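You operate a simulated robot arm through the tools that you are given. There is no shell and no other tool.

The job below is to be done with a simulated robot arm. You get a single attempt, and the scene is never put back.

JOB
Find the broken cord with the checker, put the green cord in its place and check again.
Fine: the broken one shows a red lamp and goes in the reject tub first; all three lamps end green.

The check looks at the end state, three seconds after you hand in, the way a careful person would. Anything else that was tipped, shoved, dropped, spilled or broken makes it a failure.

ROBOT AND FRAMES
A 7-joint arm with a two-finger parallel gripper, fixed in place. Base frame: the origin is at the foot of the arm, x ahead of it, y to its left, z up; the work surface is at about z = 0.8. Readings come in m, rad, newtons and seconds.
With the tool pointing down near the work surface it reaches from about 0.1 to 0.66 m from the base axis. Its first joint turns from -1.152 to 1.152 rad. Payload 1.57 kg.
The tool frame sits at the grasp point between the pads (the TCP): z along the fingers, y along the line on which they close. The tips reach 0.03 m beyond it. The gripper opens to 0.08 m. The fingers are 0.017 m wide and 0.012 m thick; the gripper's body (0.04 by 0.082 m) begins 0.08 m behind the TCP.
Orientation is that of the tool frame in the base frame, as a unit quaternion [w, x, y, z]. With the fingers straight down and closing along the base's y, the tool's x points along the base's -x, its y along +y and its z along -z.

CONTROLS
- The arm moves only by the tool move_arm. Its argument "moves" is a list of rows, each an object of numbers (a shift or turn left out is 0, a gripper value left out holds the last): "x", "y", "z": the shift along the base's x, y, z in m; "rx", "ry", "rz": the turn, a rotation vector about the base's x, y, z in degrees; "fingers": the finger opening in m, from 0 to 0.08. In form: [{"x": .., "y": .., "z": .., "rx": .., "ry": .., "rz": .., "fingers": ..}, ...]. A call has 1 to 20 rows; each row shifts and turns the commanded pose from where the row before left it. A row lasts 0.2 s, in which the tool goes at most 0.05 m and 0.15 rad; a call with a longer step from one row to the next is refused whole, and so is a gripper value outside its range. A pose out of reach is approached as far as the arm can. The call stops where the force on the tool passes 40 N (or 10 N more than at its start, if that is more) or the arm is blocked; 0.2 s more then pass. Each finger travels about 0.072 m/s and halts on what it meets, pressing with about 33 N; the grip force reading is that of the motor and also rises with nothing between the fingers. The clock runs only during rows and for 0.2 s after the last one: add rows that do not move to give the fingers time. It gives the time, the measured TCP pose, the force on the tool (base axes), the opening and the grip force at its end, in the units of the frame above (readings bear some noise), with the torque about the TCP (base axes, N m) and any sound that the robot's microphone picked up.
- Cameras (640 x 400 px; columns grow to the right, rows downward): "scene" is fixed at [0.0686, 0.4647, 1.405]; the picture's right is [-0.47, -0.88, 0.00], its down [-0.66, 0.36, -0.66] and it looks along [0.58, -0.31, -0.75] (base axes); focal length 221 px, centre (320, 200). "wrist" rides on the gripper at [0.072, -0.007, -0.122] in the tool frame; the picture's right is [0.09, 1.00, 0.00], its down [-0.84, 0.08, -0.54] and it looks along [-0.54, 0.05, 0.84] (tool axes); focal length 238 px, centre (320, 200). There is no depth. A picture from a camera that has moved, and an enlarged one, comes with that camera's place and axes in the base frame and with its lens.
- get_image(camera): a new picture of that camera. No time passes.
- enlarge(camera, box): a new picture of the part [left, top, right, bottom] of that camera's present view, enlarged. No time passes.
- close_job(): hands the job in; it is judged then, once.

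Nothing tells you positions but the pictures and the camera data. Unless the task says otherwise, let go and move clear before handing in.

The tools are called after "Request:" as a command line: name --argument value ..., lists and objects as JSON in quotes. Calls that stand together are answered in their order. move_arm: Moves the arm, as the interface text tells. Its arguments: {"type":"object","properties":{"moves":{"type":"array","items":{"type":"object","properties":{"x":{"type":"number"},"y":{"type":"number"},"z":{"type":"number"},"rx":{"type":"number"},"ry":{"type":"number"},"rz":{"type":"number"},"fingers":{"type":"number"}}}}},"required":["moves"]} The other tools are called the same way: get_image (camera) takes a picture; enlarge (camera, box) takes an enlarged picture of a part of a camera's view; close_job () hands the job in.

At the start:

```text
t: 0.0
ee_pos: [0.4048, 0.1179, 1.1872]
tool_rot: [0.0, 0.001, 1.0, 0.0]
force: [0.4, -0.4, -0.1]
wrist_torque: [-0.01, -0.01, -0.01]
opening: 0.0799
grip_force: 0.0
```

scene: 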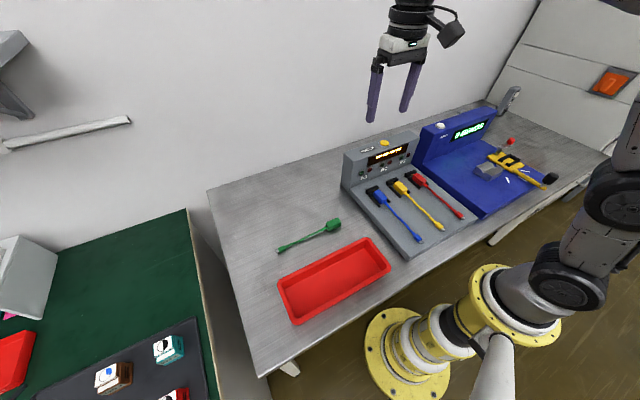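
wrist: 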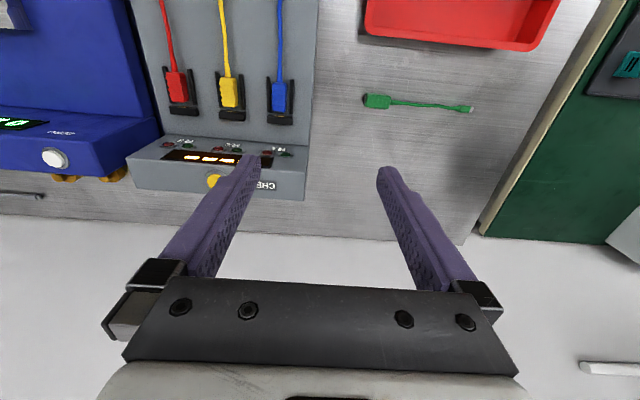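

I see a grey checker with three cords (blue, yellow, red) in cradles, a yellow button on top, a green spare cord and a red tub on the bench. I'll look closer before moving.

Request:
enlarge --camera "scene" --box '[330, 110, 490, 260]'

Request:
enlarge --camera "wrist" --box '[120, 0, 320, 210]'

Request:
enlarge --camera "wrist" --box '[340, 0, 580, 150]'

Request:
enlarge --camera "scene" --box '[260, 200, 400, 330]'

```text
2.67 times, centred on (410, 185) of scene
camera zoom: at [0.0686, 0.4647, 1.405], right [-0.47, -0.88, 0.0], down [-0.66, 0.36, -0.66], along [0.58, -0.31, -0.75], focal length 590 px, centre (80, 240)
```

zoom: 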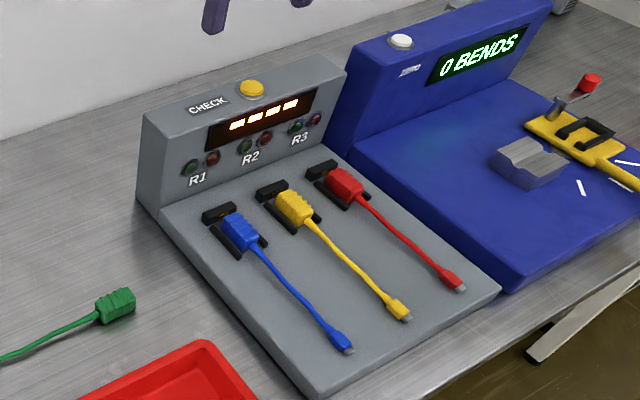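

```text
1.90 times, centred on (220, 105) of wrist
camera zoom: at [0.3303, 0.1113, 1.3086], right [-0.09, 1.0, 0.0], down [0.84, 0.08, 0.54], along [0.54, 0.05, -0.84], focal length 454 px, centre (510, 381)
```

zoom: 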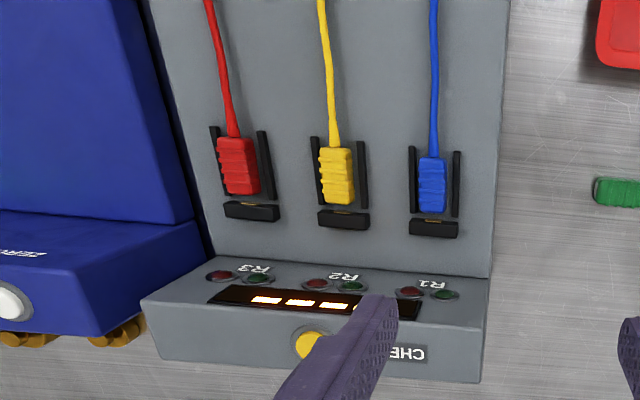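

```text
2.67 times, centred on (460, 75) of wrist
camera zoom: at [0.3303, 0.1113, 1.3086], right [-0.09, 1.0, 0.0], down [0.84, 0.08, 0.54], along [0.54, 0.05, -0.84], focal length 636 px, centre (-53, 533)
```

zoom: 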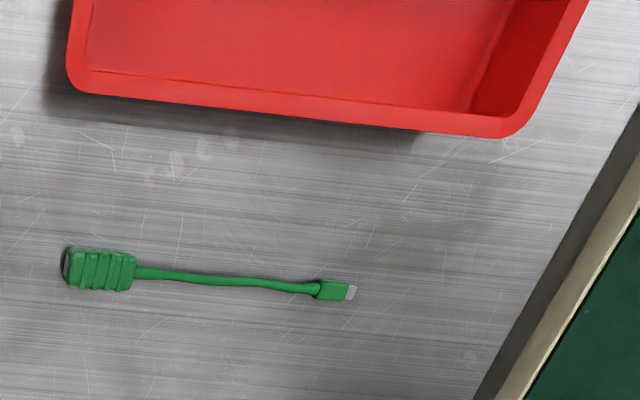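

```text
3.08 times, centred on (330, 265) of scene
camera zoom: at [0.0686, 0.4647, 1.405], right [-0.47, -0.88, 0.0], down [-0.66, 0.36, -0.66], along [0.58, -0.31, -0.75], focal length 680 px, centre (289, 0)
```

zoom: 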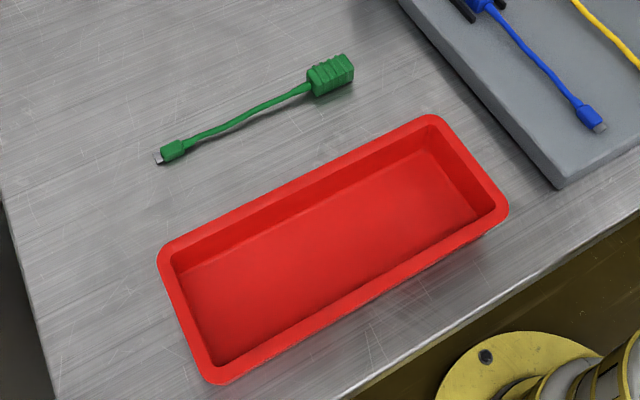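

The checker's button looks to be near (0.54, -0.05, 0.95), the blue cord's handle near (0.416, 0.043, 0.84), and the green cord's handle near (0.41, 0.23, 0.81). I'll close the fingers and go above the button, staying high, and then look again.

Request:
move_arm --moves '[{"x": 0.015, "y": -0.02, "z": -0.01, "fingers": 0.0}, {"x": 0.015, "y": -0.02, "z": -0.01}, {"x": 0.015, "y": -0.02, "z": -0.015}, {"x": 0.015, "y": -0.02, "z": -0.015}, {"x": 0.015, "y": -0.02, "z": -0.015}, {"x": 0.015, "y": -0.02, "z": -0.015}, {"x": 0.015, "y": -0.02, "z": -0.015}, {"x": 0.015, "y": -0.02, "z": -0.015}, {}, {}]'

Request:
get_image --camera "wrist"

Request:
get_image --camera "scene"

```text
t: 2.2
ee_pos: [0.524, -0.0419, 1.0773]
tool_rot: [0.001, 0.001, 1.0, 0.0]
force: [0.0, 0.1, 0.3]
wrist_torque: [-0.03, 0.0, -0.02]
opening: 0.0001
grip_force: 21.0
```

```text
taken
camera wrist: at [0.4507, -0.0483, 1.1998], right [-0.09, 1.0, 0.0], down [0.84, 0.08, 0.54], along [0.54, 0.05, -0.84], focal length 238 px, centre (320, 200)
```

wrist: 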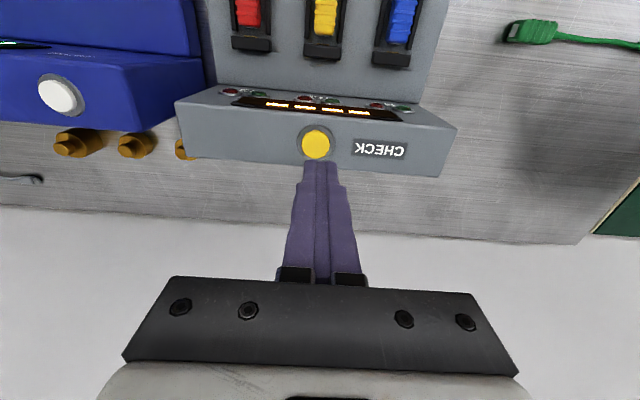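

```text
taken
```

scene: 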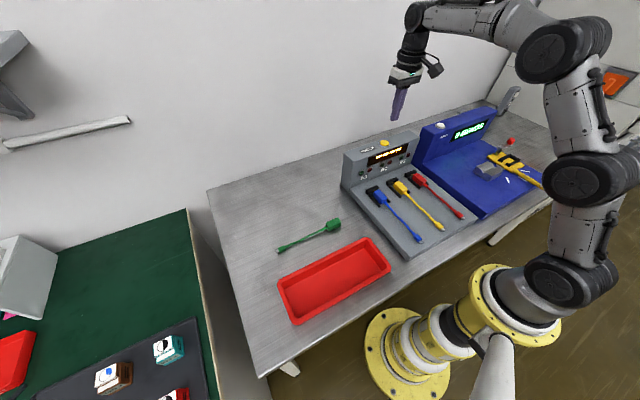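

The yellow CHECK button is at about (0.538, -0.046, 0.954). I'll line up above it, come down to about 1.5 cm over it and look again.

Request:
move_arm --moves '[{"x": 0.014, "y": -0.004, "z": -0.02}, {"z": -0.025}, {"z": -0.025}, {"z": -0.007}, {}]'

Request:
get_image --camera "wrist"

Request:
enlarge --camera "scene" --box '[330, 80, 450, 180]'

```text
t: 3.4
ee_pos: [0.5377, -0.0457, 1.0015]
tool_rot: [0.0, 0.0, 1.0, 0.0]
force: [0.0, 0.3, -0.4]
wrist_torque: [-0.01, -0.03, -0.01]
opening: 0.0
grip_force: 21.5
```

```text
taken
camera wrist: at [0.4649, -0.0524, 1.1221], right [-0.09, 1.0, 0.0], down [0.84, 0.08, 0.54], along [0.54, 0.05, -0.84], focal length 238 px, centre (320, 200)
```

wrist: 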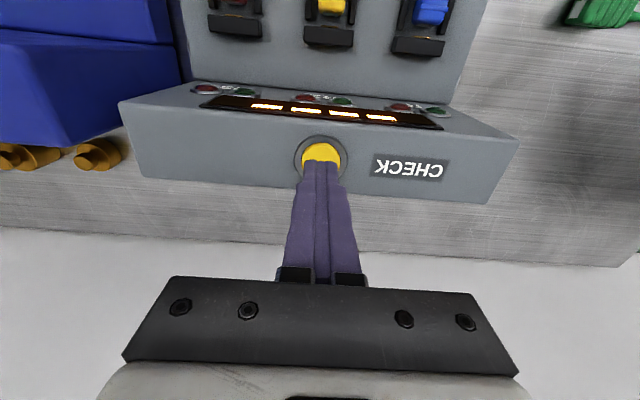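

```text
4.00 times, centred on (390, 130) of scene
camera zoom: at [0.0686, 0.4647, 1.405], right [-0.47, -0.88, 0.0], down [-0.66, 0.36, -0.66], along [0.58, -0.31, -0.75], focal length 884 px, centre (40, 480)
```

zoom: 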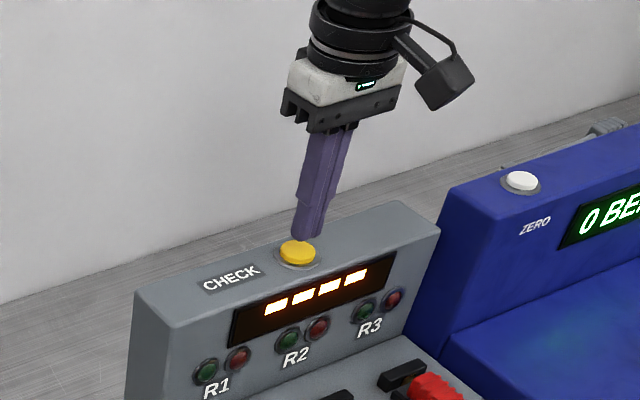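

The closed tips are over the button, about 1.5 cm above it. I'll press slowly in small steps.

Request:
move_arm --moves '[{"x": -0.001, "z": -0.005}, {"z": -0.003}, {"z": -0.003}, {"z": -0.003}]'

```text
t: 4.4
ee_pos: [0.5357, -0.0458, 0.9856]
tool_rot: [0.0, 0.0, 1.0, 0.0]
force: [1.0, 0.7, 0.1]
wrist_torque: [0.01, 0.02, -0.01]
opening: 0.0
grip_force: 21.3
```

Request:
move_arm --moves '[{"z": -0.002}, {"z": -0.002}, {}]'

Request:
enlarge --camera "scene" --box '[330, 80, 450, 180]'

```text
t: 5.2
ee_pos: [0.5367, -0.0465, 0.9828]
tool_rot: [0.0, -0.001, 1.0, 0.0]
force: [1.1, -1.5, 5.9]
wrist_torque: [-0.08, -0.04, 0.0]
opening: 0.0
grip_force: 20.8
heard: click
```

```text
4.00 times, centred on (390, 130) of scene
camera zoom: at [0.0685, 0.4646, 1.405], right [-0.47, -0.88, 0.0], down [-0.66, 0.36, -0.66], along [0.58, -0.31, -0.75], focal length 884 px, centre (40, 480)
```

zoom: 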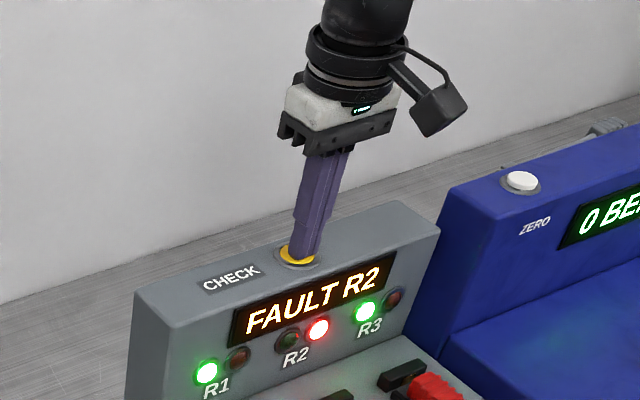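

The button clicked and the checker shows "FAULT R2" with a red lamp in the middle, so the yellow cord is the broken one. I'll lift off and move to look at the yellow cord's cradle.

Request:
move_arm --moves '[{"z": 0.02}, {"z": 0.04}, {"z": 0.04}, {"x": -0.03, "z": 0.02}, {"x": -0.04}, {"x": -0.04}, {"x": -0.02, "fingers": 0.04}, {}, {}]'

Request:
get_image --camera "wrist"

Request:
enlarge --camera "scene" --box '[330, 110, 490, 260]'

```text
t: 7.2
ee_pos: [0.406, -0.0465, 1.1014]
tool_rot: [-0.001, 0.0, 1.0, 0.0]
force: [0.2, 1.2, 0.9]
wrist_torque: [0.03, -0.03, 0.01]
opening: 0.0401
grip_force: 0.0
```

```text
taken
camera wrist: at [0.333, -0.0529, 1.2226], right [-0.09, 1.0, 0.0], down [0.84, 0.08, 0.54], along [0.54, 0.05, -0.84], focal length 238 px, centre (320, 200)
```

wrist: 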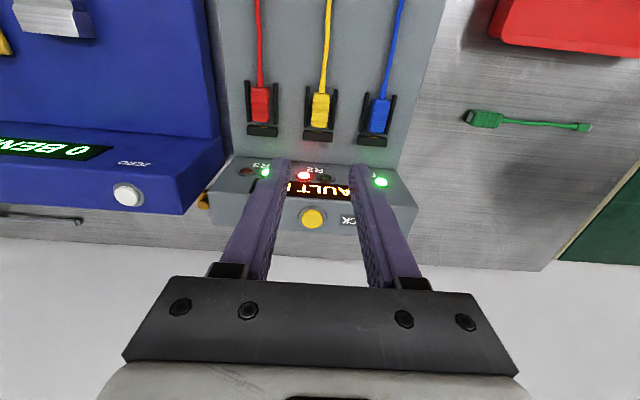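

```text
2.67 times, centred on (410, 185) of scene
camera zoom: at [0.0686, 0.4647, 1.405], right [-0.47, -0.88, 0.0], down [-0.66, 0.36, -0.66], along [0.58, -0.31, -0.75], focal length 590 px, centre (80, 240)
```

zoom: 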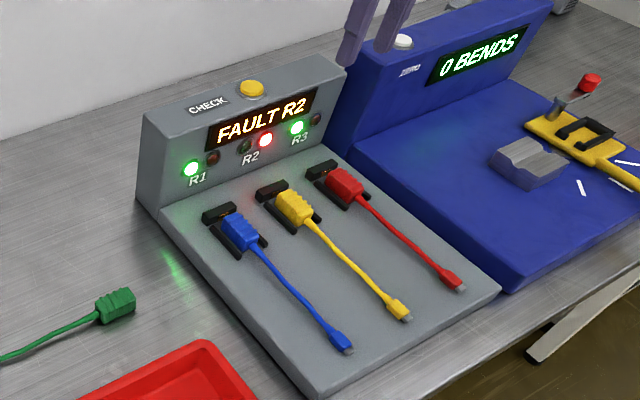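

Request:
enlarge --camera "wrist" --box '[230, 60, 410, 160]'

Request:
enlarge --camera "scene" --box '[355, 160, 435, 210]'

Request:
enlarge --camera "scene" --box '[395, 190, 475, 270]'

```text
3.56 times, centred on (320, 110) of wrist
camera zoom: at [0.333, -0.0529, 1.2226], right [-0.09, 1.0, 0.0], down [0.84, 0.08, 0.54], along [0.54, 0.05, -0.84], focal length 848 px, centre (320, 520)
```

zoom: 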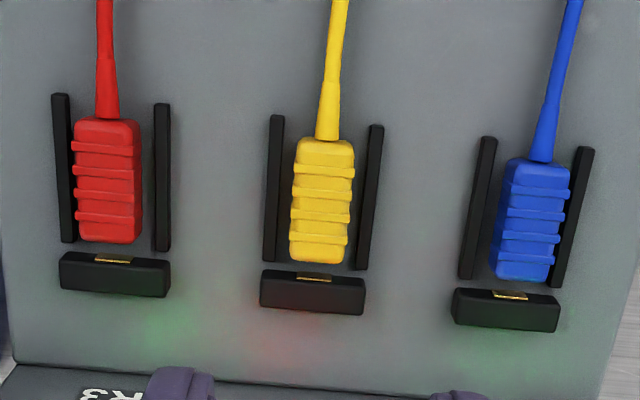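

```text
8.00 times, centred on (395, 185) of scene
camera zoom: at [0.0686, 0.4647, 1.405], right [-0.47, -0.88, 0.0], down [-0.66, 0.36, -0.66], along [0.58, -0.31, -0.75], focal length 1769 px, centre (-280, 320)
```

zoom: 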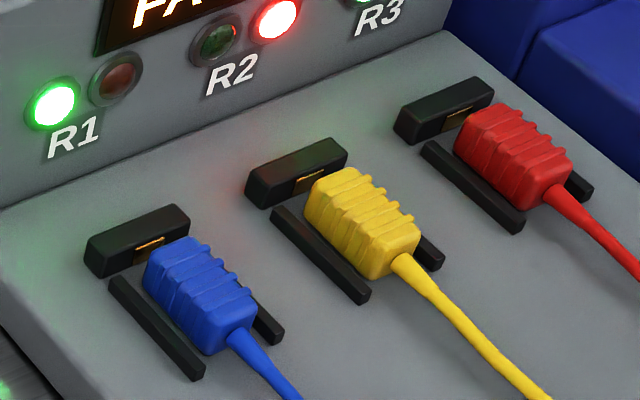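

```text
5.00 times, centred on (435, 230) of scene
camera zoom: at [0.0686, 0.4647, 1.405], right [-0.47, -0.88, 0.0], down [-0.66, 0.36, -0.66], along [0.58, -0.31, -0.75], focal length 1105 px, centre (-255, 50)
```

zoom: 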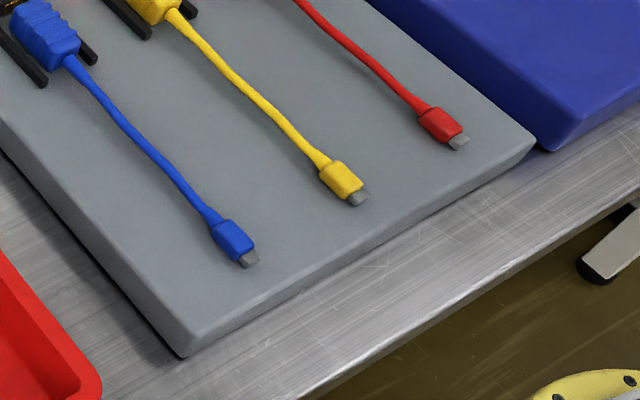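

The lamps stay lit: R2 is red, and R1 and R3 are green. The yellow handle is near (0.415, -0.045), between two low rails with a contact block behind it, so I'll go lower and a bit back for a closer view of the cradle and its heights.

Request:
move_arm --moves '[{"x": -0.02, "z": -0.03, "fingers": 0.06}, {"x": -0.03, "z": -0.03}, {"x": -0.01, "z": -0.03}, {"z": -0.03}, {"z": -0.02}, {}]'

Request:
get_image --camera "wrist"

Request:
enlarge --camera "wrist" --box '[220, 60, 420, 200]'

```text
t: 8.6
ee_pos: [0.3453, -0.0474, 0.9615]
tool_rot: [0.0, -0.001, 1.0, 0.0]
force: [0.3, 0.2, -0.1]
wrist_torque: [0.02, 0.01, -0.05]
opening: 0.0601
grip_force: 0.0
```

```text
taken
camera wrist: at [0.2726, -0.0537, 1.0838], right [-0.09, 1.0, 0.0], down [0.84, 0.08, 0.54], along [0.54, 0.05, -0.84], focal length 238 px, centre (320, 200)
```

wrist: 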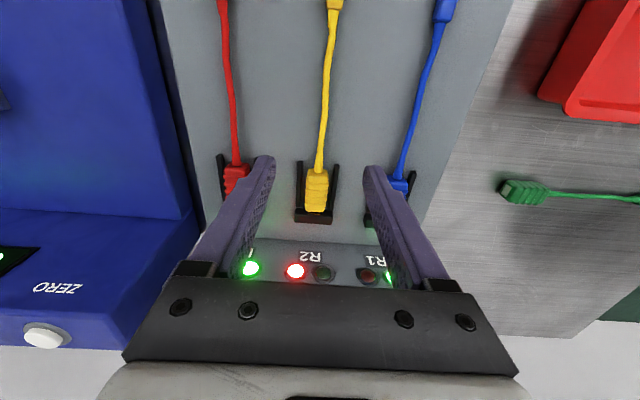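

```text
2.86 times, centred on (320, 130) of wrist
camera zoom: at [0.2726, -0.0537, 1.0838], right [-0.09, 1.0, 0.0], down [0.84, 0.08, 0.54], along [0.54, 0.05, -0.84], focal length 681 px, centre (320, 400)
```

zoom: 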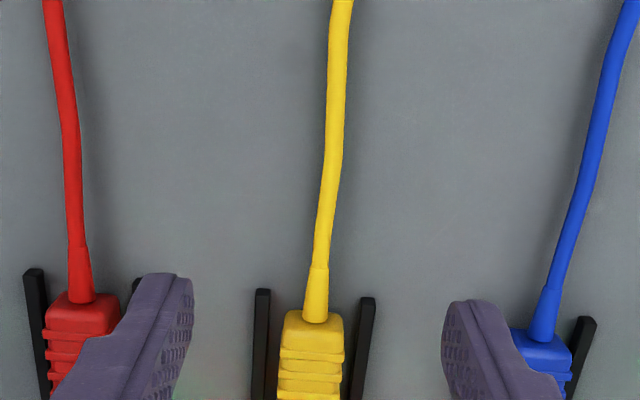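

The yellow handle spans x 0.39–0.44 at y ≈ -0.045. The rail tops are at about z 0.832 and the handle top at about 0.842, so I must grip the handle above the rails. I'll move over it with the fingers straddling it and check the alignment.

Request:
move_arm --moves '[{"x": 0.035, "y": 0.001, "z": -0.005, "fingers": 0.04}, {"x": 0.035, "y": 0.001, "z": -0.01}, {"z": -0.025}, {"z": -0.02}, {}]'

Request:
get_image --camera "wrist"

Request:
enlarge --camera "wrist" --box '[220, 60, 420, 200]'

Request:
enlarge --camera "scene" --box '[355, 130, 455, 210]'

```text
t: 9.8
ee_pos: [0.4167, -0.0456, 0.9025]
tool_rot: [-0.001, 0.0, 1.0, 0.0]
force: [-0.2, -0.2, 0.0]
wrist_torque: [0.01, 0.02, -0.02]
opening: 0.04
grip_force: 0.1
```

```text
taken
camera wrist: at [0.3435, -0.0517, 1.0231], right [-0.09, 1.0, 0.0], down [0.84, 0.08, 0.54], along [0.54, 0.05, -0.84], focal length 238 px, centre (320, 200)
```

wrist: 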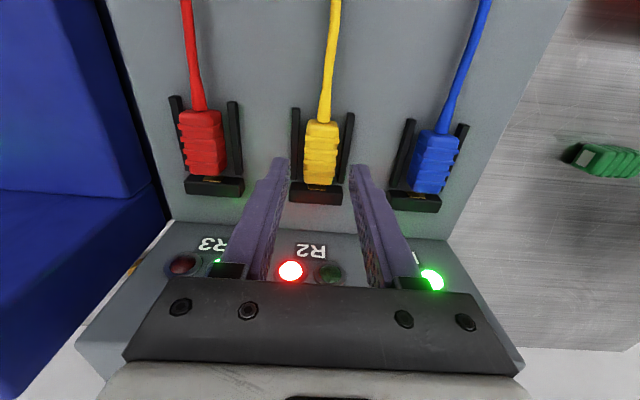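

```text
2.86 times, centred on (320, 130) of wrist
camera zoom: at [0.3435, -0.0517, 1.0231], right [-0.09, 1.0, 0.0], down [0.84, 0.08, 0.54], along [0.54, 0.05, -0.84], focal length 681 px, centre (320, 400)
```

zoom: 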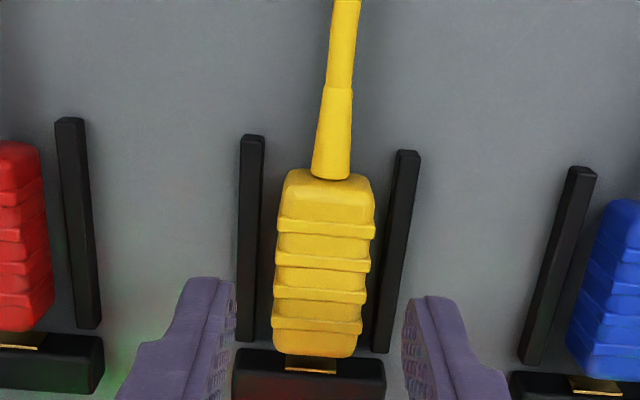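

```text
5.00 times, centred on (405, 170) of scene
camera zoom: at [0.0686, 0.4647, 1.405], right [-0.47, -0.88, 0.0], down [-0.66, 0.36, -0.66], along [0.58, -0.31, -0.75], focal length 1105 px, centre (-105, 350)
```

zoom: 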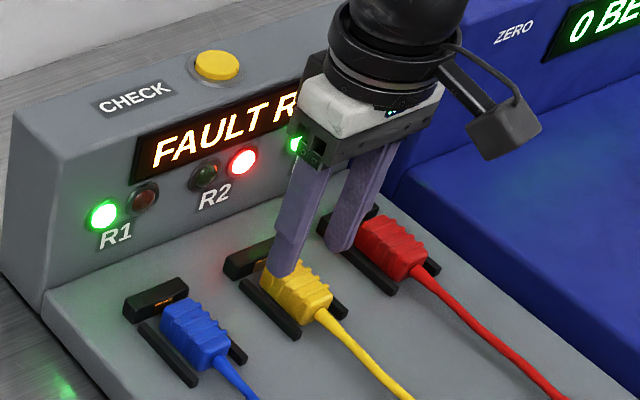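

The fingers are centred over the yellow handle. I'll come down slowly with the fingers open until they just touch the rail tops, so I know the height exactly.

Request:
move_arm --moves '[{"z": -0.015}, {"z": -0.01}, {"z": -0.004}, {"z": -0.002}, {"z": -0.002}, {}]'

Request:
enlarge --camera "wrist" --box '[220, 60, 420, 200]'

Request:
enlarge --camera "scene" --box '[365, 150, 445, 210]'

```text
t: 11.2
ee_pos: [0.4168, -0.0442, 0.8688]
tool_rot: [0.0, -0.001, 1.0, 0.0]
force: [-0.3, 0.0, 0.2]
wrist_torque: [0.02, 0.01, 0.0]
opening: 0.0399
grip_force: 0.2
```

```text
2.86 times, centred on (320, 130) of wrist
camera zoom: at [0.344, -0.051, 0.9905], right [-0.09, 1.0, 0.0], down [0.84, 0.08, 0.54], along [0.54, 0.05, -0.84], focal length 681 px, centre (320, 400)
```

zoom: 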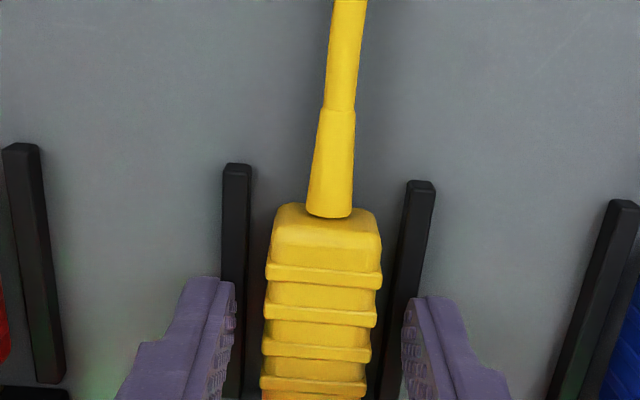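

```text
6.67 times, centred on (405, 180) of scene
camera zoom: at [0.0686, 0.4647, 1.405], right [-0.47, -0.88, 0.0], down [-0.66, 0.36, -0.66], along [0.58, -0.31, -0.75], focal length 1474 px, centre (-247, 333)
```

zoom: 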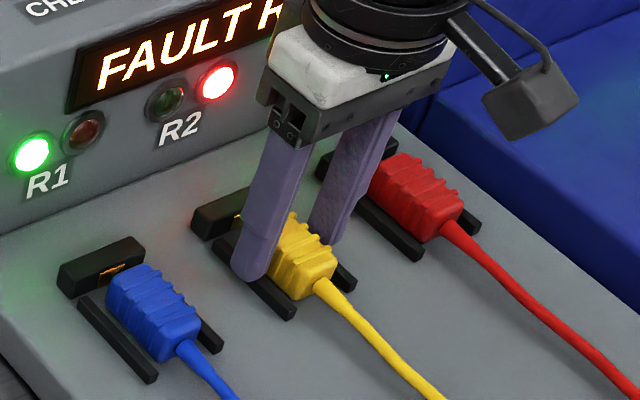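

Request:
move_arm --moves '[{"z": -0.0015}, {"z": -0.0015}, {}]'

```text
t: 12.0
ee_pos: [0.4168, -0.045, 0.8677]
tool_rot: [0.0, 0.0, 1.0, 0.0]
force: [-14.8, 1.2, 32.8]
wrist_torque: [0.08, 0.6, 0.04]
opening: 0.0398
grip_force: 0.0
```

The fingers touched the rail tops at TCP z ≈ 0.868. I'll back off just over that height and close on the handle.

Request:
move_arm --moves '[{"z": 0.0035}, {}]'

Request:
enlarge --camera "wrist" --box '[220, 60, 420, 200]'

Request:
enlarge --camera "scene" --box '[365, 150, 445, 210]'

```text
t: 12.6
ee_pos: [0.4159, -0.0437, 0.8682]
tool_rot: [-0.002, 0.0, 1.0, 0.0]
force: [0.6, 0.4, -0.7]
wrist_torque: [-0.01, 0.01, -0.04]
opening: 0.04
grip_force: 0.1
```

```text
2.86 times, centred on (320, 130) of wrist
camera zoom: at [0.3435, -0.051, 0.9898], right [-0.09, 1.0, 0.0], down [0.84, 0.08, 0.54], along [0.54, 0.05, -0.84], focal length 681 px, centre (320, 400)
```

zoom: 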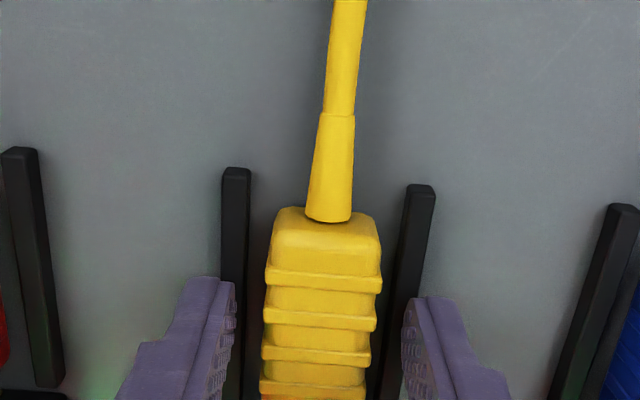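

```text
6.67 times, centred on (405, 180) of scene
camera zoom: at [0.0686, 0.4647, 1.405], right [-0.47, -0.88, 0.0], down [-0.66, 0.36, -0.66], along [0.58, -0.31, -0.75], focal length 1474 px, centre (-247, 333)
```

zoom: 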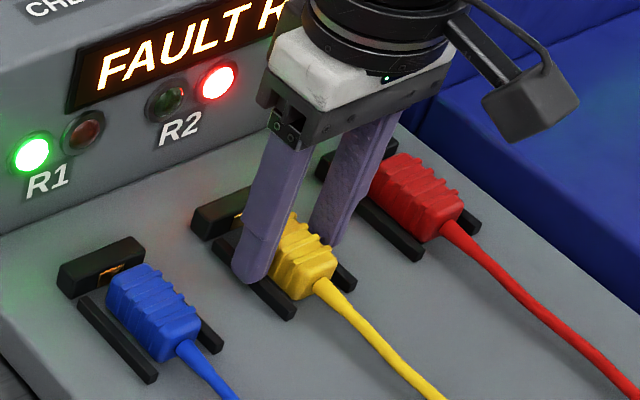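

I'm clear of the rails with no force on the tool, so now I close on the yellow handle.

Request:
move_arm --moves '[{"fingers": 0.03}, {"fingers": 0.015}, {"fingers": 0.01}, {}, {}]'

Request:
enlarge --camera "wrist" --box '[220, 60, 420, 200]'

Request:
enlarge --camera "scene" --box '[365, 150, 445, 210]'

```text
t: 13.8
ee_pos: [0.4164, -0.0454, 0.8704]
tool_rot: [0.0, 0.0, 1.0, 0.0]
force: [-0.8, 0.7, -0.2]
wrist_torque: [0.02, -0.05, -0.02]
opening: 0.0228
grip_force: 32.6
```

```text
2.86 times, centred on (320, 130) of wrist
camera zoom: at [0.3437, -0.051, 0.991], right [-0.09, 1.0, 0.0], down [0.84, 0.08, 0.54], along [0.54, 0.05, -0.84], focal length 681 px, centre (320, 400)
```

zoom: 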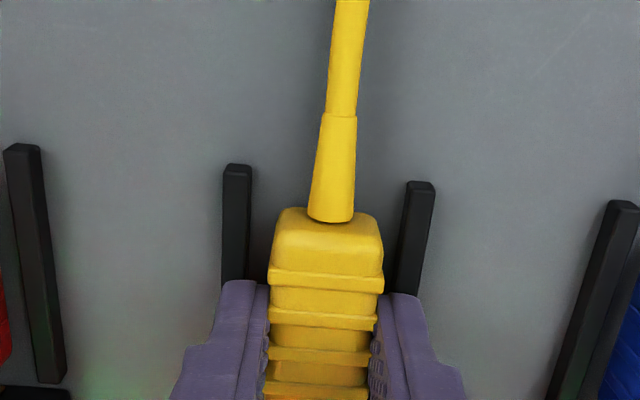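

```text
6.67 times, centred on (405, 180) of scene
camera zoom: at [0.0686, 0.4647, 1.405], right [-0.47, -0.88, 0.0], down [-0.66, 0.36, -0.66], along [0.58, -0.31, -0.75], focal length 1474 px, centre (-247, 333)
```

zoom: 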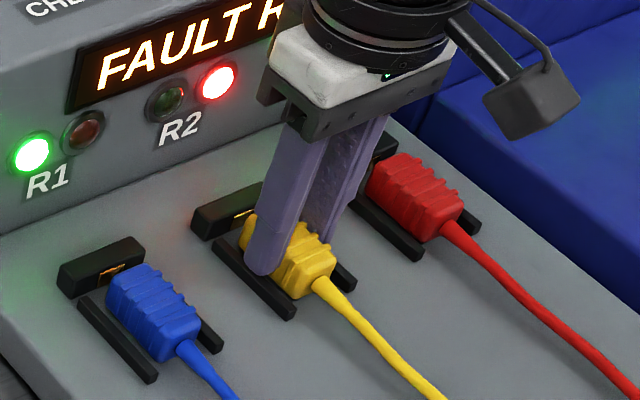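

Gripped: opening 0.0228 at TCP (0.4165, -0.045, 0.870). I'll lift slowly and check that it holds.

Request:
move_arm --moves '[{"z": 0.005}, {"z": 0.01}, {"z": 0.015}, {"z": 0.02}, {}]'

Request:
get_image --camera "wrist"

Request:
enlarge --camera "scene" --box '[330, 110, 490, 260]'

```text
t: 15.0
ee_pos: [0.4161, -0.0457, 0.9208]
tool_rot: [0.0, 0.0, 1.0, 0.001]
force: [-0.5, 0.2, -0.4]
wrist_torque: [0.02, -0.03, -0.02]
opening: 0.0226
grip_force: 33.1
```

```text
taken
camera wrist: at [0.3441, -0.0514, 1.0423], right [-0.09, 1.0, 0.0], down [0.84, 0.08, 0.54], along [0.54, 0.05, -0.84], focal length 238 px, centre (320, 200)
```

wrist: 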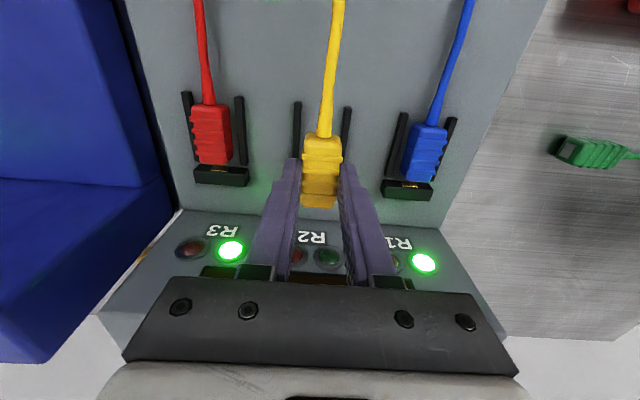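

```text
2.67 times, centred on (410, 185) of scene
camera zoom: at [0.0686, 0.4647, 1.405], right [-0.47, -0.88, 0.0], down [-0.66, 0.36, -0.66], along [0.58, -0.31, -0.75], focal length 590 px, centre (80, 240)
```

zoom: 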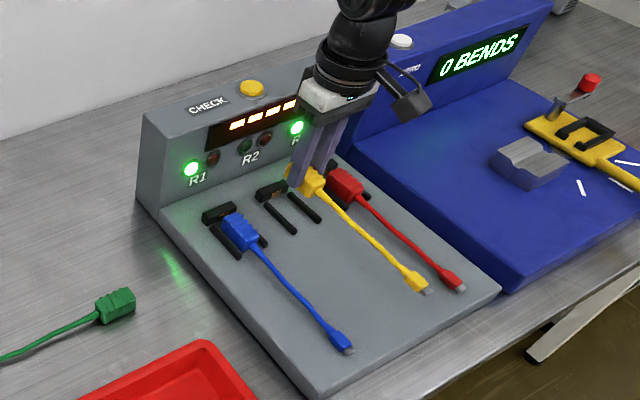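

The cord behaves as one stiff piece, with its tail pointing toward the base, and the R2 lamp has gone out. I'll measure the tub before carrying the cord over.

Request:
enlarge --camera "scene" --box '[270, 230, 400, 330]'

```text
4.00 times, centred on (335, 280) of scene
camera zoom: at [0.0686, 0.4647, 1.405], right [-0.47, -0.88, 0.0], down [-0.66, 0.36, -0.66], along [0.58, -0.31, -0.75], focal length 884 px, centre (260, -120)
```

zoom: 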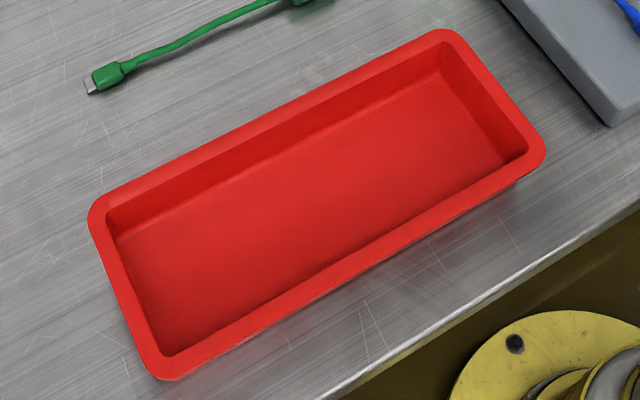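

The tub's floor spans about x 0.22–0.30, y 0.19–0.45, so the 0.215 m cord must lie along y. I'll lift higher, then carry it over while turning so the tail points to +y.

Request:
move_arm --moves '[{"z": 0.03}, {"z": 0.04}, {"z": 0.03}, {"x": -0.008, "y": 0.02, "rz": -7.5}, {"x": -0.008, "y": 0.02, "rz": -7.5}, {"x": -0.008, "y": 0.02, "rz": -7.5}, {"x": -0.008, "y": 0.02, "rz": -7.5}, {"x": -0.008, "y": 0.02, "rz": -7.5}, {"x": -0.008, "y": 0.02, "rz": -7.5}, {}]'

Request:
get_image --camera "scene"

```text
t: 17.2
ee_pos: [0.3662, 0.0761, 1.0191]
tool_rot: [0.0, 0.384, 0.924, 0.001]
force: [0.7, -0.2, -1.1]
wrist_torque: [-0.02, -0.04, 0.0]
opening: 0.0226
grip_force: 32.9
```

```text
taken
```

scene: 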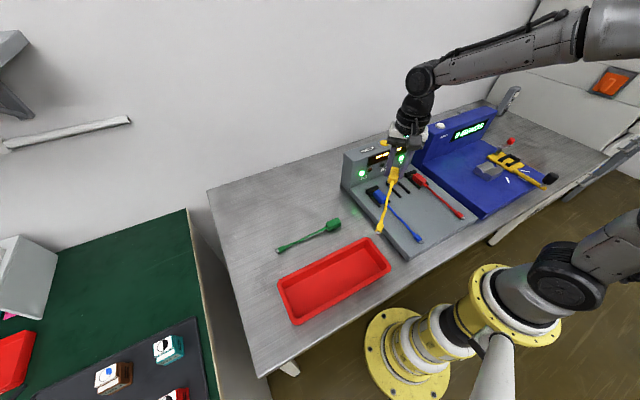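

The carry is working and the cord is held firmly. I'll finish the turn and move over the tub.

Request:
move_arm --moves '[{"x": -0.015, "y": 0.025, "rz": -7.5}, {"x": -0.015, "y": 0.025, "rz": -7.5}, {"x": -0.015, "y": 0.025, "rz": -7.5}, {"x": -0.015, "y": 0.025, "rz": -7.5}, {"x": -0.015, "y": 0.025, "rz": -7.5}, {"x": -0.015, "y": 0.025, "rz": -7.5}, {"x": -0.012, "y": 0.012}, {}, {}]'

Request:
get_image --camera "scene"

Request:
get_image --camera "wrist"

```text
t: 19.2
ee_pos: [0.2641, 0.2388, 1.0212]
tool_rot: [0.0, 0.707, 0.707, 0.0]
force: [0.2, 0.0, -0.9]
wrist_torque: [-0.05, -0.03, 0.0]
opening: 0.0227
grip_force: 33.0
```

```text
taken
```

scene: 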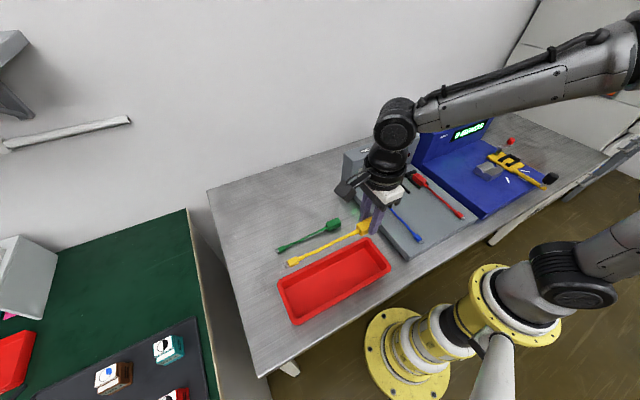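

```text
taken
camera wrist: at [0.2575, 0.31, 1.1427], right [1.0, 0.09, 0.0], down [0.08, -0.84, 0.54], along [0.05, -0.54, -0.84], focal length 238 px, centre (320, 200)
```

wrist: 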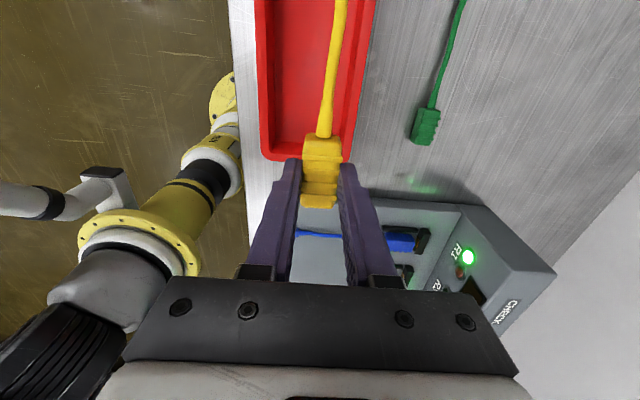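

Request:
enlarge --camera "wrist" --box '[230, 0, 450, 180]'

Request:
enlarge --camera "scene" --box '[260, 190, 420, 330]'

```text
2.22 times, centred on (340, 90) of wrist
camera zoom: at [0.2575, 0.31, 1.1427], right [1.0, 0.09, 0.0], down [0.08, -0.84, 0.54], along [0.05, -0.54, -0.84], focal length 530 px, centre (276, 444)
```

zoom: 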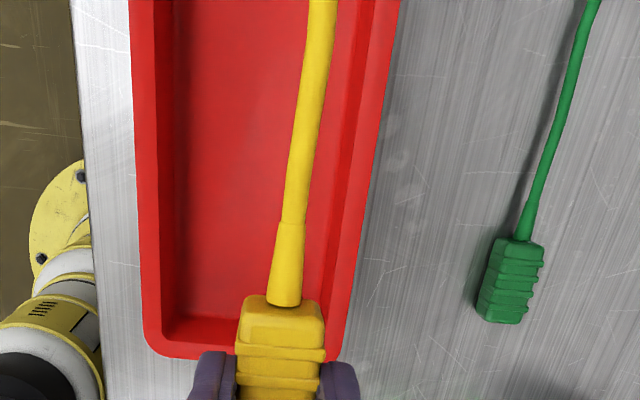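

```text
2.86 times, centred on (340, 260) of scene
camera zoom: at [0.0686, 0.4647, 1.405], right [-0.47, -0.88, 0.0], down [-0.66, 0.36, -0.66], along [0.58, -0.31, -0.75], focal length 632 px, centre (263, 29)
```

zoom: 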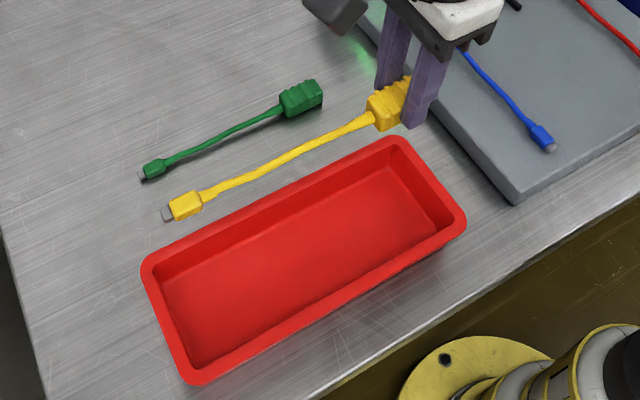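

The tub as seen from the wrist is centred near x ≈ 0.25, so I'll shift slightly and lower the cord to just above the tub, then look again.

Request:
move_arm --moves '[{"x": -0.014, "z": -0.02}, {"z": -0.04}, {"z": -0.04}, {"z": -0.02}, {}]'

Request:
enlarge --camera "scene" --box '[260, 190, 420, 330]'

Request:
get_image --camera "wrist"

```text
t: 20.4
ee_pos: [0.2538, 0.2383, 0.8996]
tool_rot: [0.0, 0.707, 0.708, 0.0]
force: [0.1, -0.1, -0.6]
wrist_torque: [-0.05, -0.02, -0.03]
opening: 0.0229
grip_force: 33.5
```

```text
2.86 times, centred on (340, 260) of scene
camera zoom: at [0.0686, 0.4647, 1.405], right [-0.47, -0.88, 0.0], down [-0.66, 0.36, -0.66], along [0.58, -0.31, -0.75], focal length 632 px, centre (263, 29)
```

zoom: 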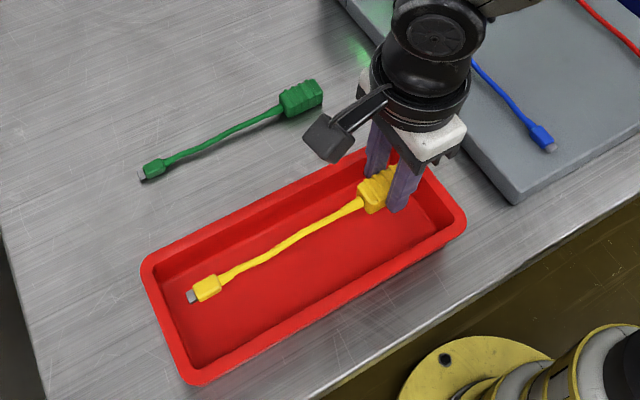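

```text
taken
camera wrist: at [0.2454, 0.3103, 1.0212], right [1.0, 0.09, 0.0], down [0.08, -0.84, 0.54], along [0.05, -0.54, -0.84], focal length 238 px, centre (320, 200)
```

wrist: 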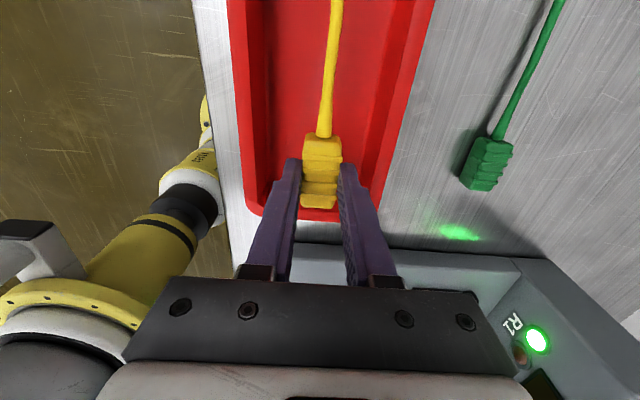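

The cord is over the tub's inside with margin all round. I'll lower it gently until it touches the floor.

Request:
move_arm --moves '[{"z": -0.02}, {"z": -0.015}, {"z": -0.007}, {}]'

Request:
enlarge --camera "scene" --box '[260, 190, 420, 330]'

Request:
enlarge --camera "wrist" --box '[210, 60, 430, 240]'

```text
t: 21.4
ee_pos: [0.2514, 0.2387, 0.8582]
tool_rot: [-0.001, 0.707, 0.707, 0.001]
force: [-0.4, -0.5, -0.6]
wrist_torque: [-0.03, 0.02, -0.03]
opening: 0.0228
grip_force: 32.6
```

```text
2.86 times, centred on (340, 260) of scene
camera zoom: at [0.0686, 0.4647, 1.405], right [-0.47, -0.88, 0.0], down [-0.66, 0.36, -0.66], along [0.58, -0.31, -0.75], focal length 632 px, centre (263, 29)
```

zoom: 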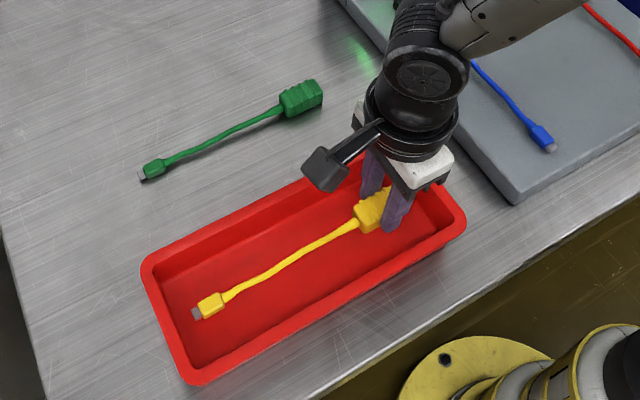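

```text
2.22 times, centred on (320, 150) of wrist
camera zoom: at [0.2447, 0.3099, 0.9793], right [1.0, 0.09, 0.0], down [0.08, -0.84, 0.54], along [0.05, -0.54, -0.84], focal length 530 px, centre (320, 311)
```

zoom: 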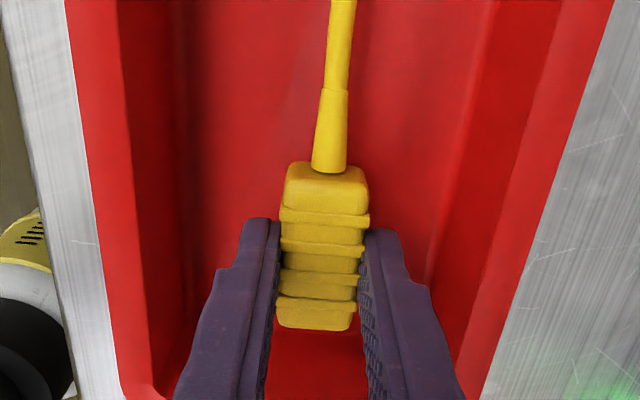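

Request:
move_arm --moves '[{"z": -0.003}, {"z": -0.002}, {"z": -0.002}, {}]'

```text
t: 22.4
ee_pos: [0.2524, 0.2382, 0.8492]
tool_rot: [0.0, 0.708, 0.706, 0.001]
force: [0.6, 0.2, -0.4]
wrist_torque: [0.01, 0.0, 0.01]
opening: 0.0229
grip_force: 33.4
```

Request:
move_arm --moves '[{"z": -0.0015}, {"z": -0.0015}, {}]'

Request:
enlarge --camera "scene" --box '[300, 220, 400, 310]'

```text
t: 23.2
ee_pos: [0.2519, 0.2375, 0.8465]
tool_rot: [-0.001, 0.708, 0.706, 0.0]
force: [-0.1, 0.2, -0.1]
wrist_torque: [-0.03, -0.02, -0.01]
opening: 0.0228
grip_force: 33.1
```

```text
4.44 times, centred on (350, 265) of scene
camera zoom: at [0.0686, 0.4647, 1.405], right [-0.47, -0.88, 0.0], down [-0.66, 0.36, -0.66], along [0.58, -0.31, -0.75], focal length 982 px, centre (187, -89)
```

zoom: 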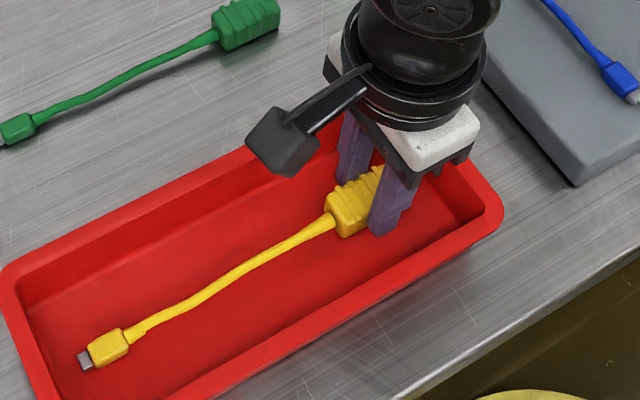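

Request:
move_arm --moves '[{"z": -0.0015}, {"z": -0.001}, {}]'

```text
t: 24.0
ee_pos: [0.2518, 0.2366, 0.8445]
tool_rot: [0.0, 0.708, 0.707, 0.0]
force: [-0.7, -0.3, -0.5]
wrist_torque: [0.0, -0.01, -0.01]
opening: 0.0229
grip_force: 32.9
```

Request:
move_arm --moves '[{"z": -0.001}, {"z": -0.001}, {}]'

```text
t: 24.8
ee_pos: [0.2518, 0.238, 0.841]
tool_rot: [0.0, 0.708, 0.707, 0.0]
force: [-0.5, -1.1, 1.2]
wrist_torque: [0.14, 0.01, -0.02]
opening: 0.023
grip_force: 32.5
```

Request:
move_arm --moves '[{"z": -0.001}, {}]'

```text
t: 25.4
ee_pos: [0.2519, 0.2384, 0.8414]
tool_rot: [0.0, 0.707, 0.707, 0.002]
force: [-0.6, -2.1, 9.9]
wrist_torque: [0.32, 0.03, -0.03]
opening: 0.0229
grip_force: 33.1
```

The cord now rests on the tub floor. I'll open the fingers just enough to release it and rise straight up.

Request:
move_arm --moves '[{"z": 0.0008}, {"fingers": 0.034}, {}, {}, {"z": 0.005}, {"z": 0.01}, {"z": 0.02}, {"z": 0.03}, {}]'

Request:
enlarge --camera "scene" --box '[260, 190, 420, 330]'

Request:
get_image --camera "wrist"

```text
t: 27.4
ee_pos: [0.2525, 0.238, 0.909]
tool_rot: [0.001, 0.707, 0.707, 0.0]
force: [-1.0, -0.7, 0.4]
wrist_torque: [0.0, -0.01, 0.0]
opening: 0.0338
grip_force: 0.0
```

```text
2.86 times, centred on (340, 260) of scene
camera zoom: at [0.0686, 0.4646, 1.405], right [-0.47, -0.88, 0.0], down [-0.66, 0.36, -0.66], along [0.58, -0.31, -0.75], focal length 632 px, centre (263, 29)
```

zoom: 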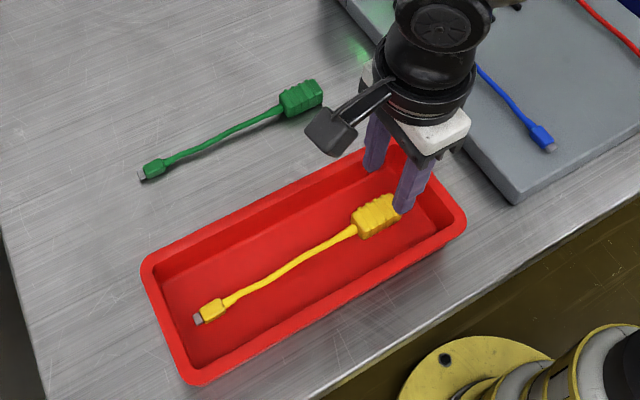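

```text
taken
camera wrist: at [0.2444, 0.3101, 1.0307], right [1.0, 0.09, 0.0], down [0.08, -0.84, 0.54], along [0.05, -0.54, -0.84], focal length 238 px, centre (320, 200)
```

wrist: 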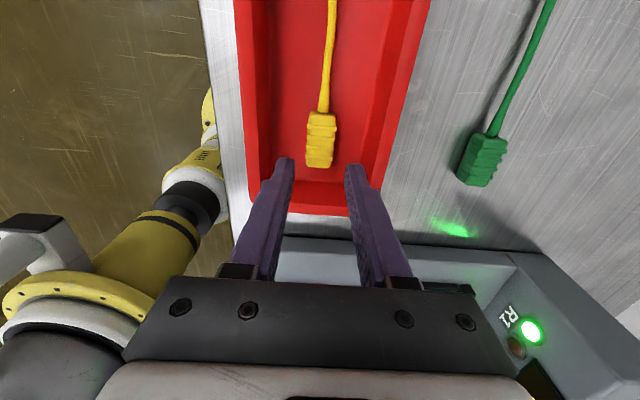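

The yellow cord lies flat in the reject tub. Next I'll rise and go over the green cord's handle near (0.41, 0.23), keeping the same finger direction.

Request:
move_arm --moves '[{"z": 0.03, "fingers": 0.05}, {"z": 0.03}, {"x": 0.04, "y": -0.002}, {"x": 0.04, "y": -0.002}, {"x": 0.04, "y": -0.002}, {"x": 0.038, "y": -0.002}, {}, {}]'

Request:
get_image --camera "wrist"

Request:
enlarge --camera "wrist" --box '[220, 40, 420, 180]'

Request:
enlarge --camera "scene" --box '[270, 200, 350, 260]'

```text
t: 29.2
ee_pos: [0.4113, 0.2289, 0.9672]
tool_rot: [0.0, 0.707, 0.707, 0.0]
force: [-0.7, -0.5, -0.8]
wrist_torque: [-0.04, -0.02, 0.02]
opening: 0.0499
grip_force: 0.1
```

```text
taken
camera wrist: at [0.4039, 0.3011, 1.0887], right [1.0, 0.09, 0.0], down [0.08, -0.84, 0.54], along [0.05, -0.54, -0.84], focal length 238 px, centre (320, 200)
```

wrist: 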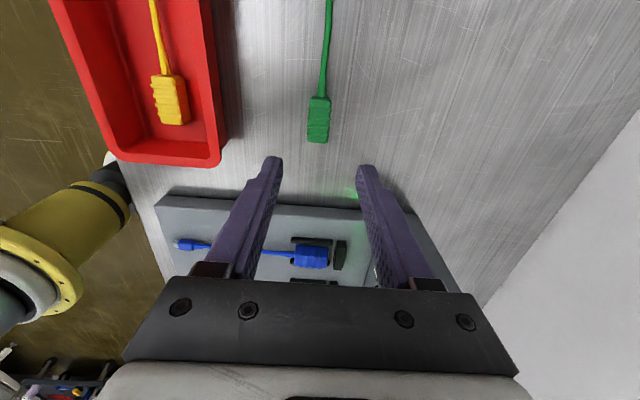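

```text
2.86 times, centred on (320, 110) of wrist
camera zoom: at [0.4039, 0.3011, 1.0887], right [1.0, 0.09, 0.0], down [0.08, -0.84, 0.54], along [0.05, -0.54, -0.84], focal length 681 px, centre (320, 457)
```

zoom: 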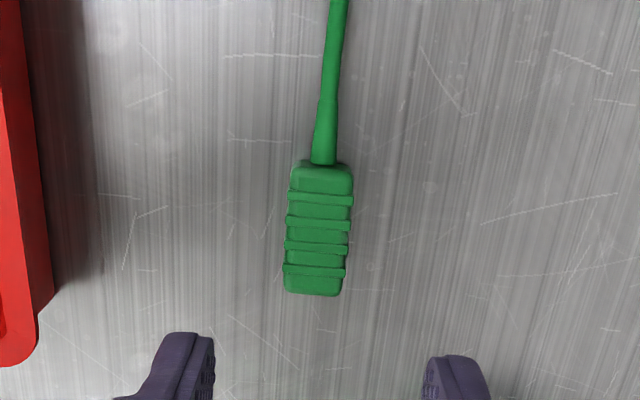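

```text
6.67 times, centred on (310, 230) of scene
camera zoom: at [0.0686, 0.4646, 1.405], right [-0.47, -0.88, 0.0], down [-0.66, 0.36, -0.66], along [0.58, -0.31, -0.75], focal length 1474 px, centre (387, 0)
```

zoom: 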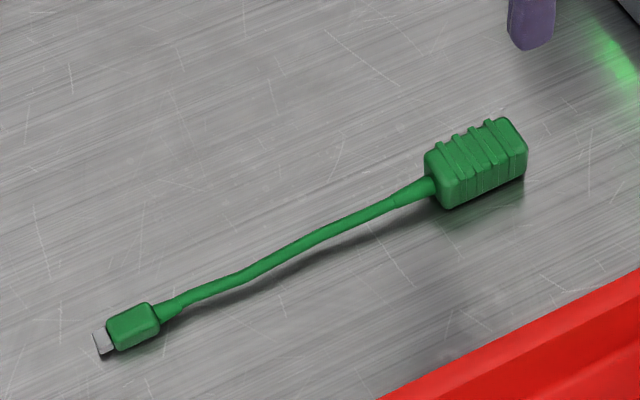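

Request:
enlarge --camera "scene" --box '[318, 210, 342, 230]'

Request:
enlarge --camera "wrist" --box '[290, 80, 350, 150]'

```text
16.00 times, centred on (330, 220) of scene
camera zoom: at [0.0686, 0.4646, 1.405], right [-0.47, -0.88, 0.0], down [-0.66, 0.36, -0.66], along [0.58, -0.31, -0.75], focal length 3537 px, centre (160, -120)
```

zoom: 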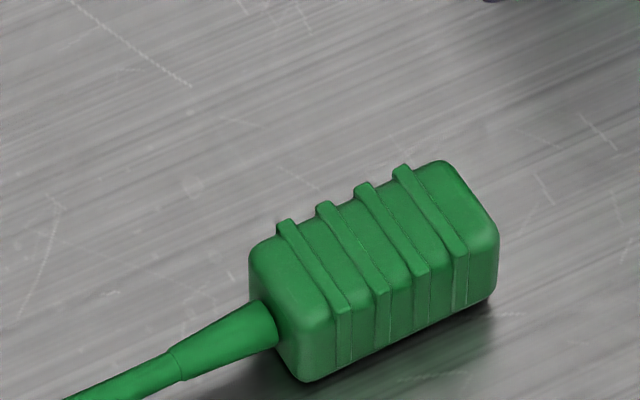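

```text
5.71 times, centred on (320, 115) of wrist
camera zoom: at [0.4039, 0.3011, 1.0887], right [1.0, 0.09, 0.0], down [0.08, -0.84, 0.54], along [0.05, -0.54, -0.84], focal length 1362 px, centre (320, 686)
```

zoom: 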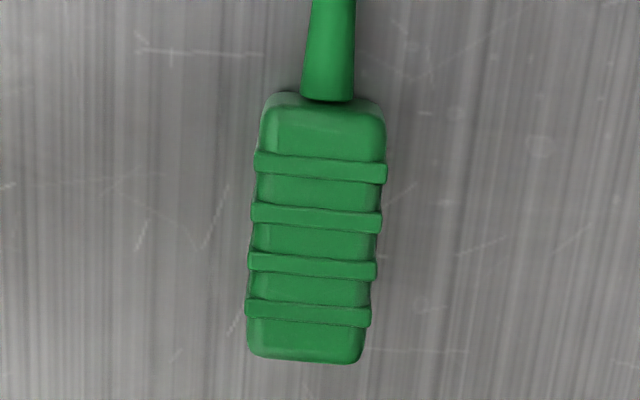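

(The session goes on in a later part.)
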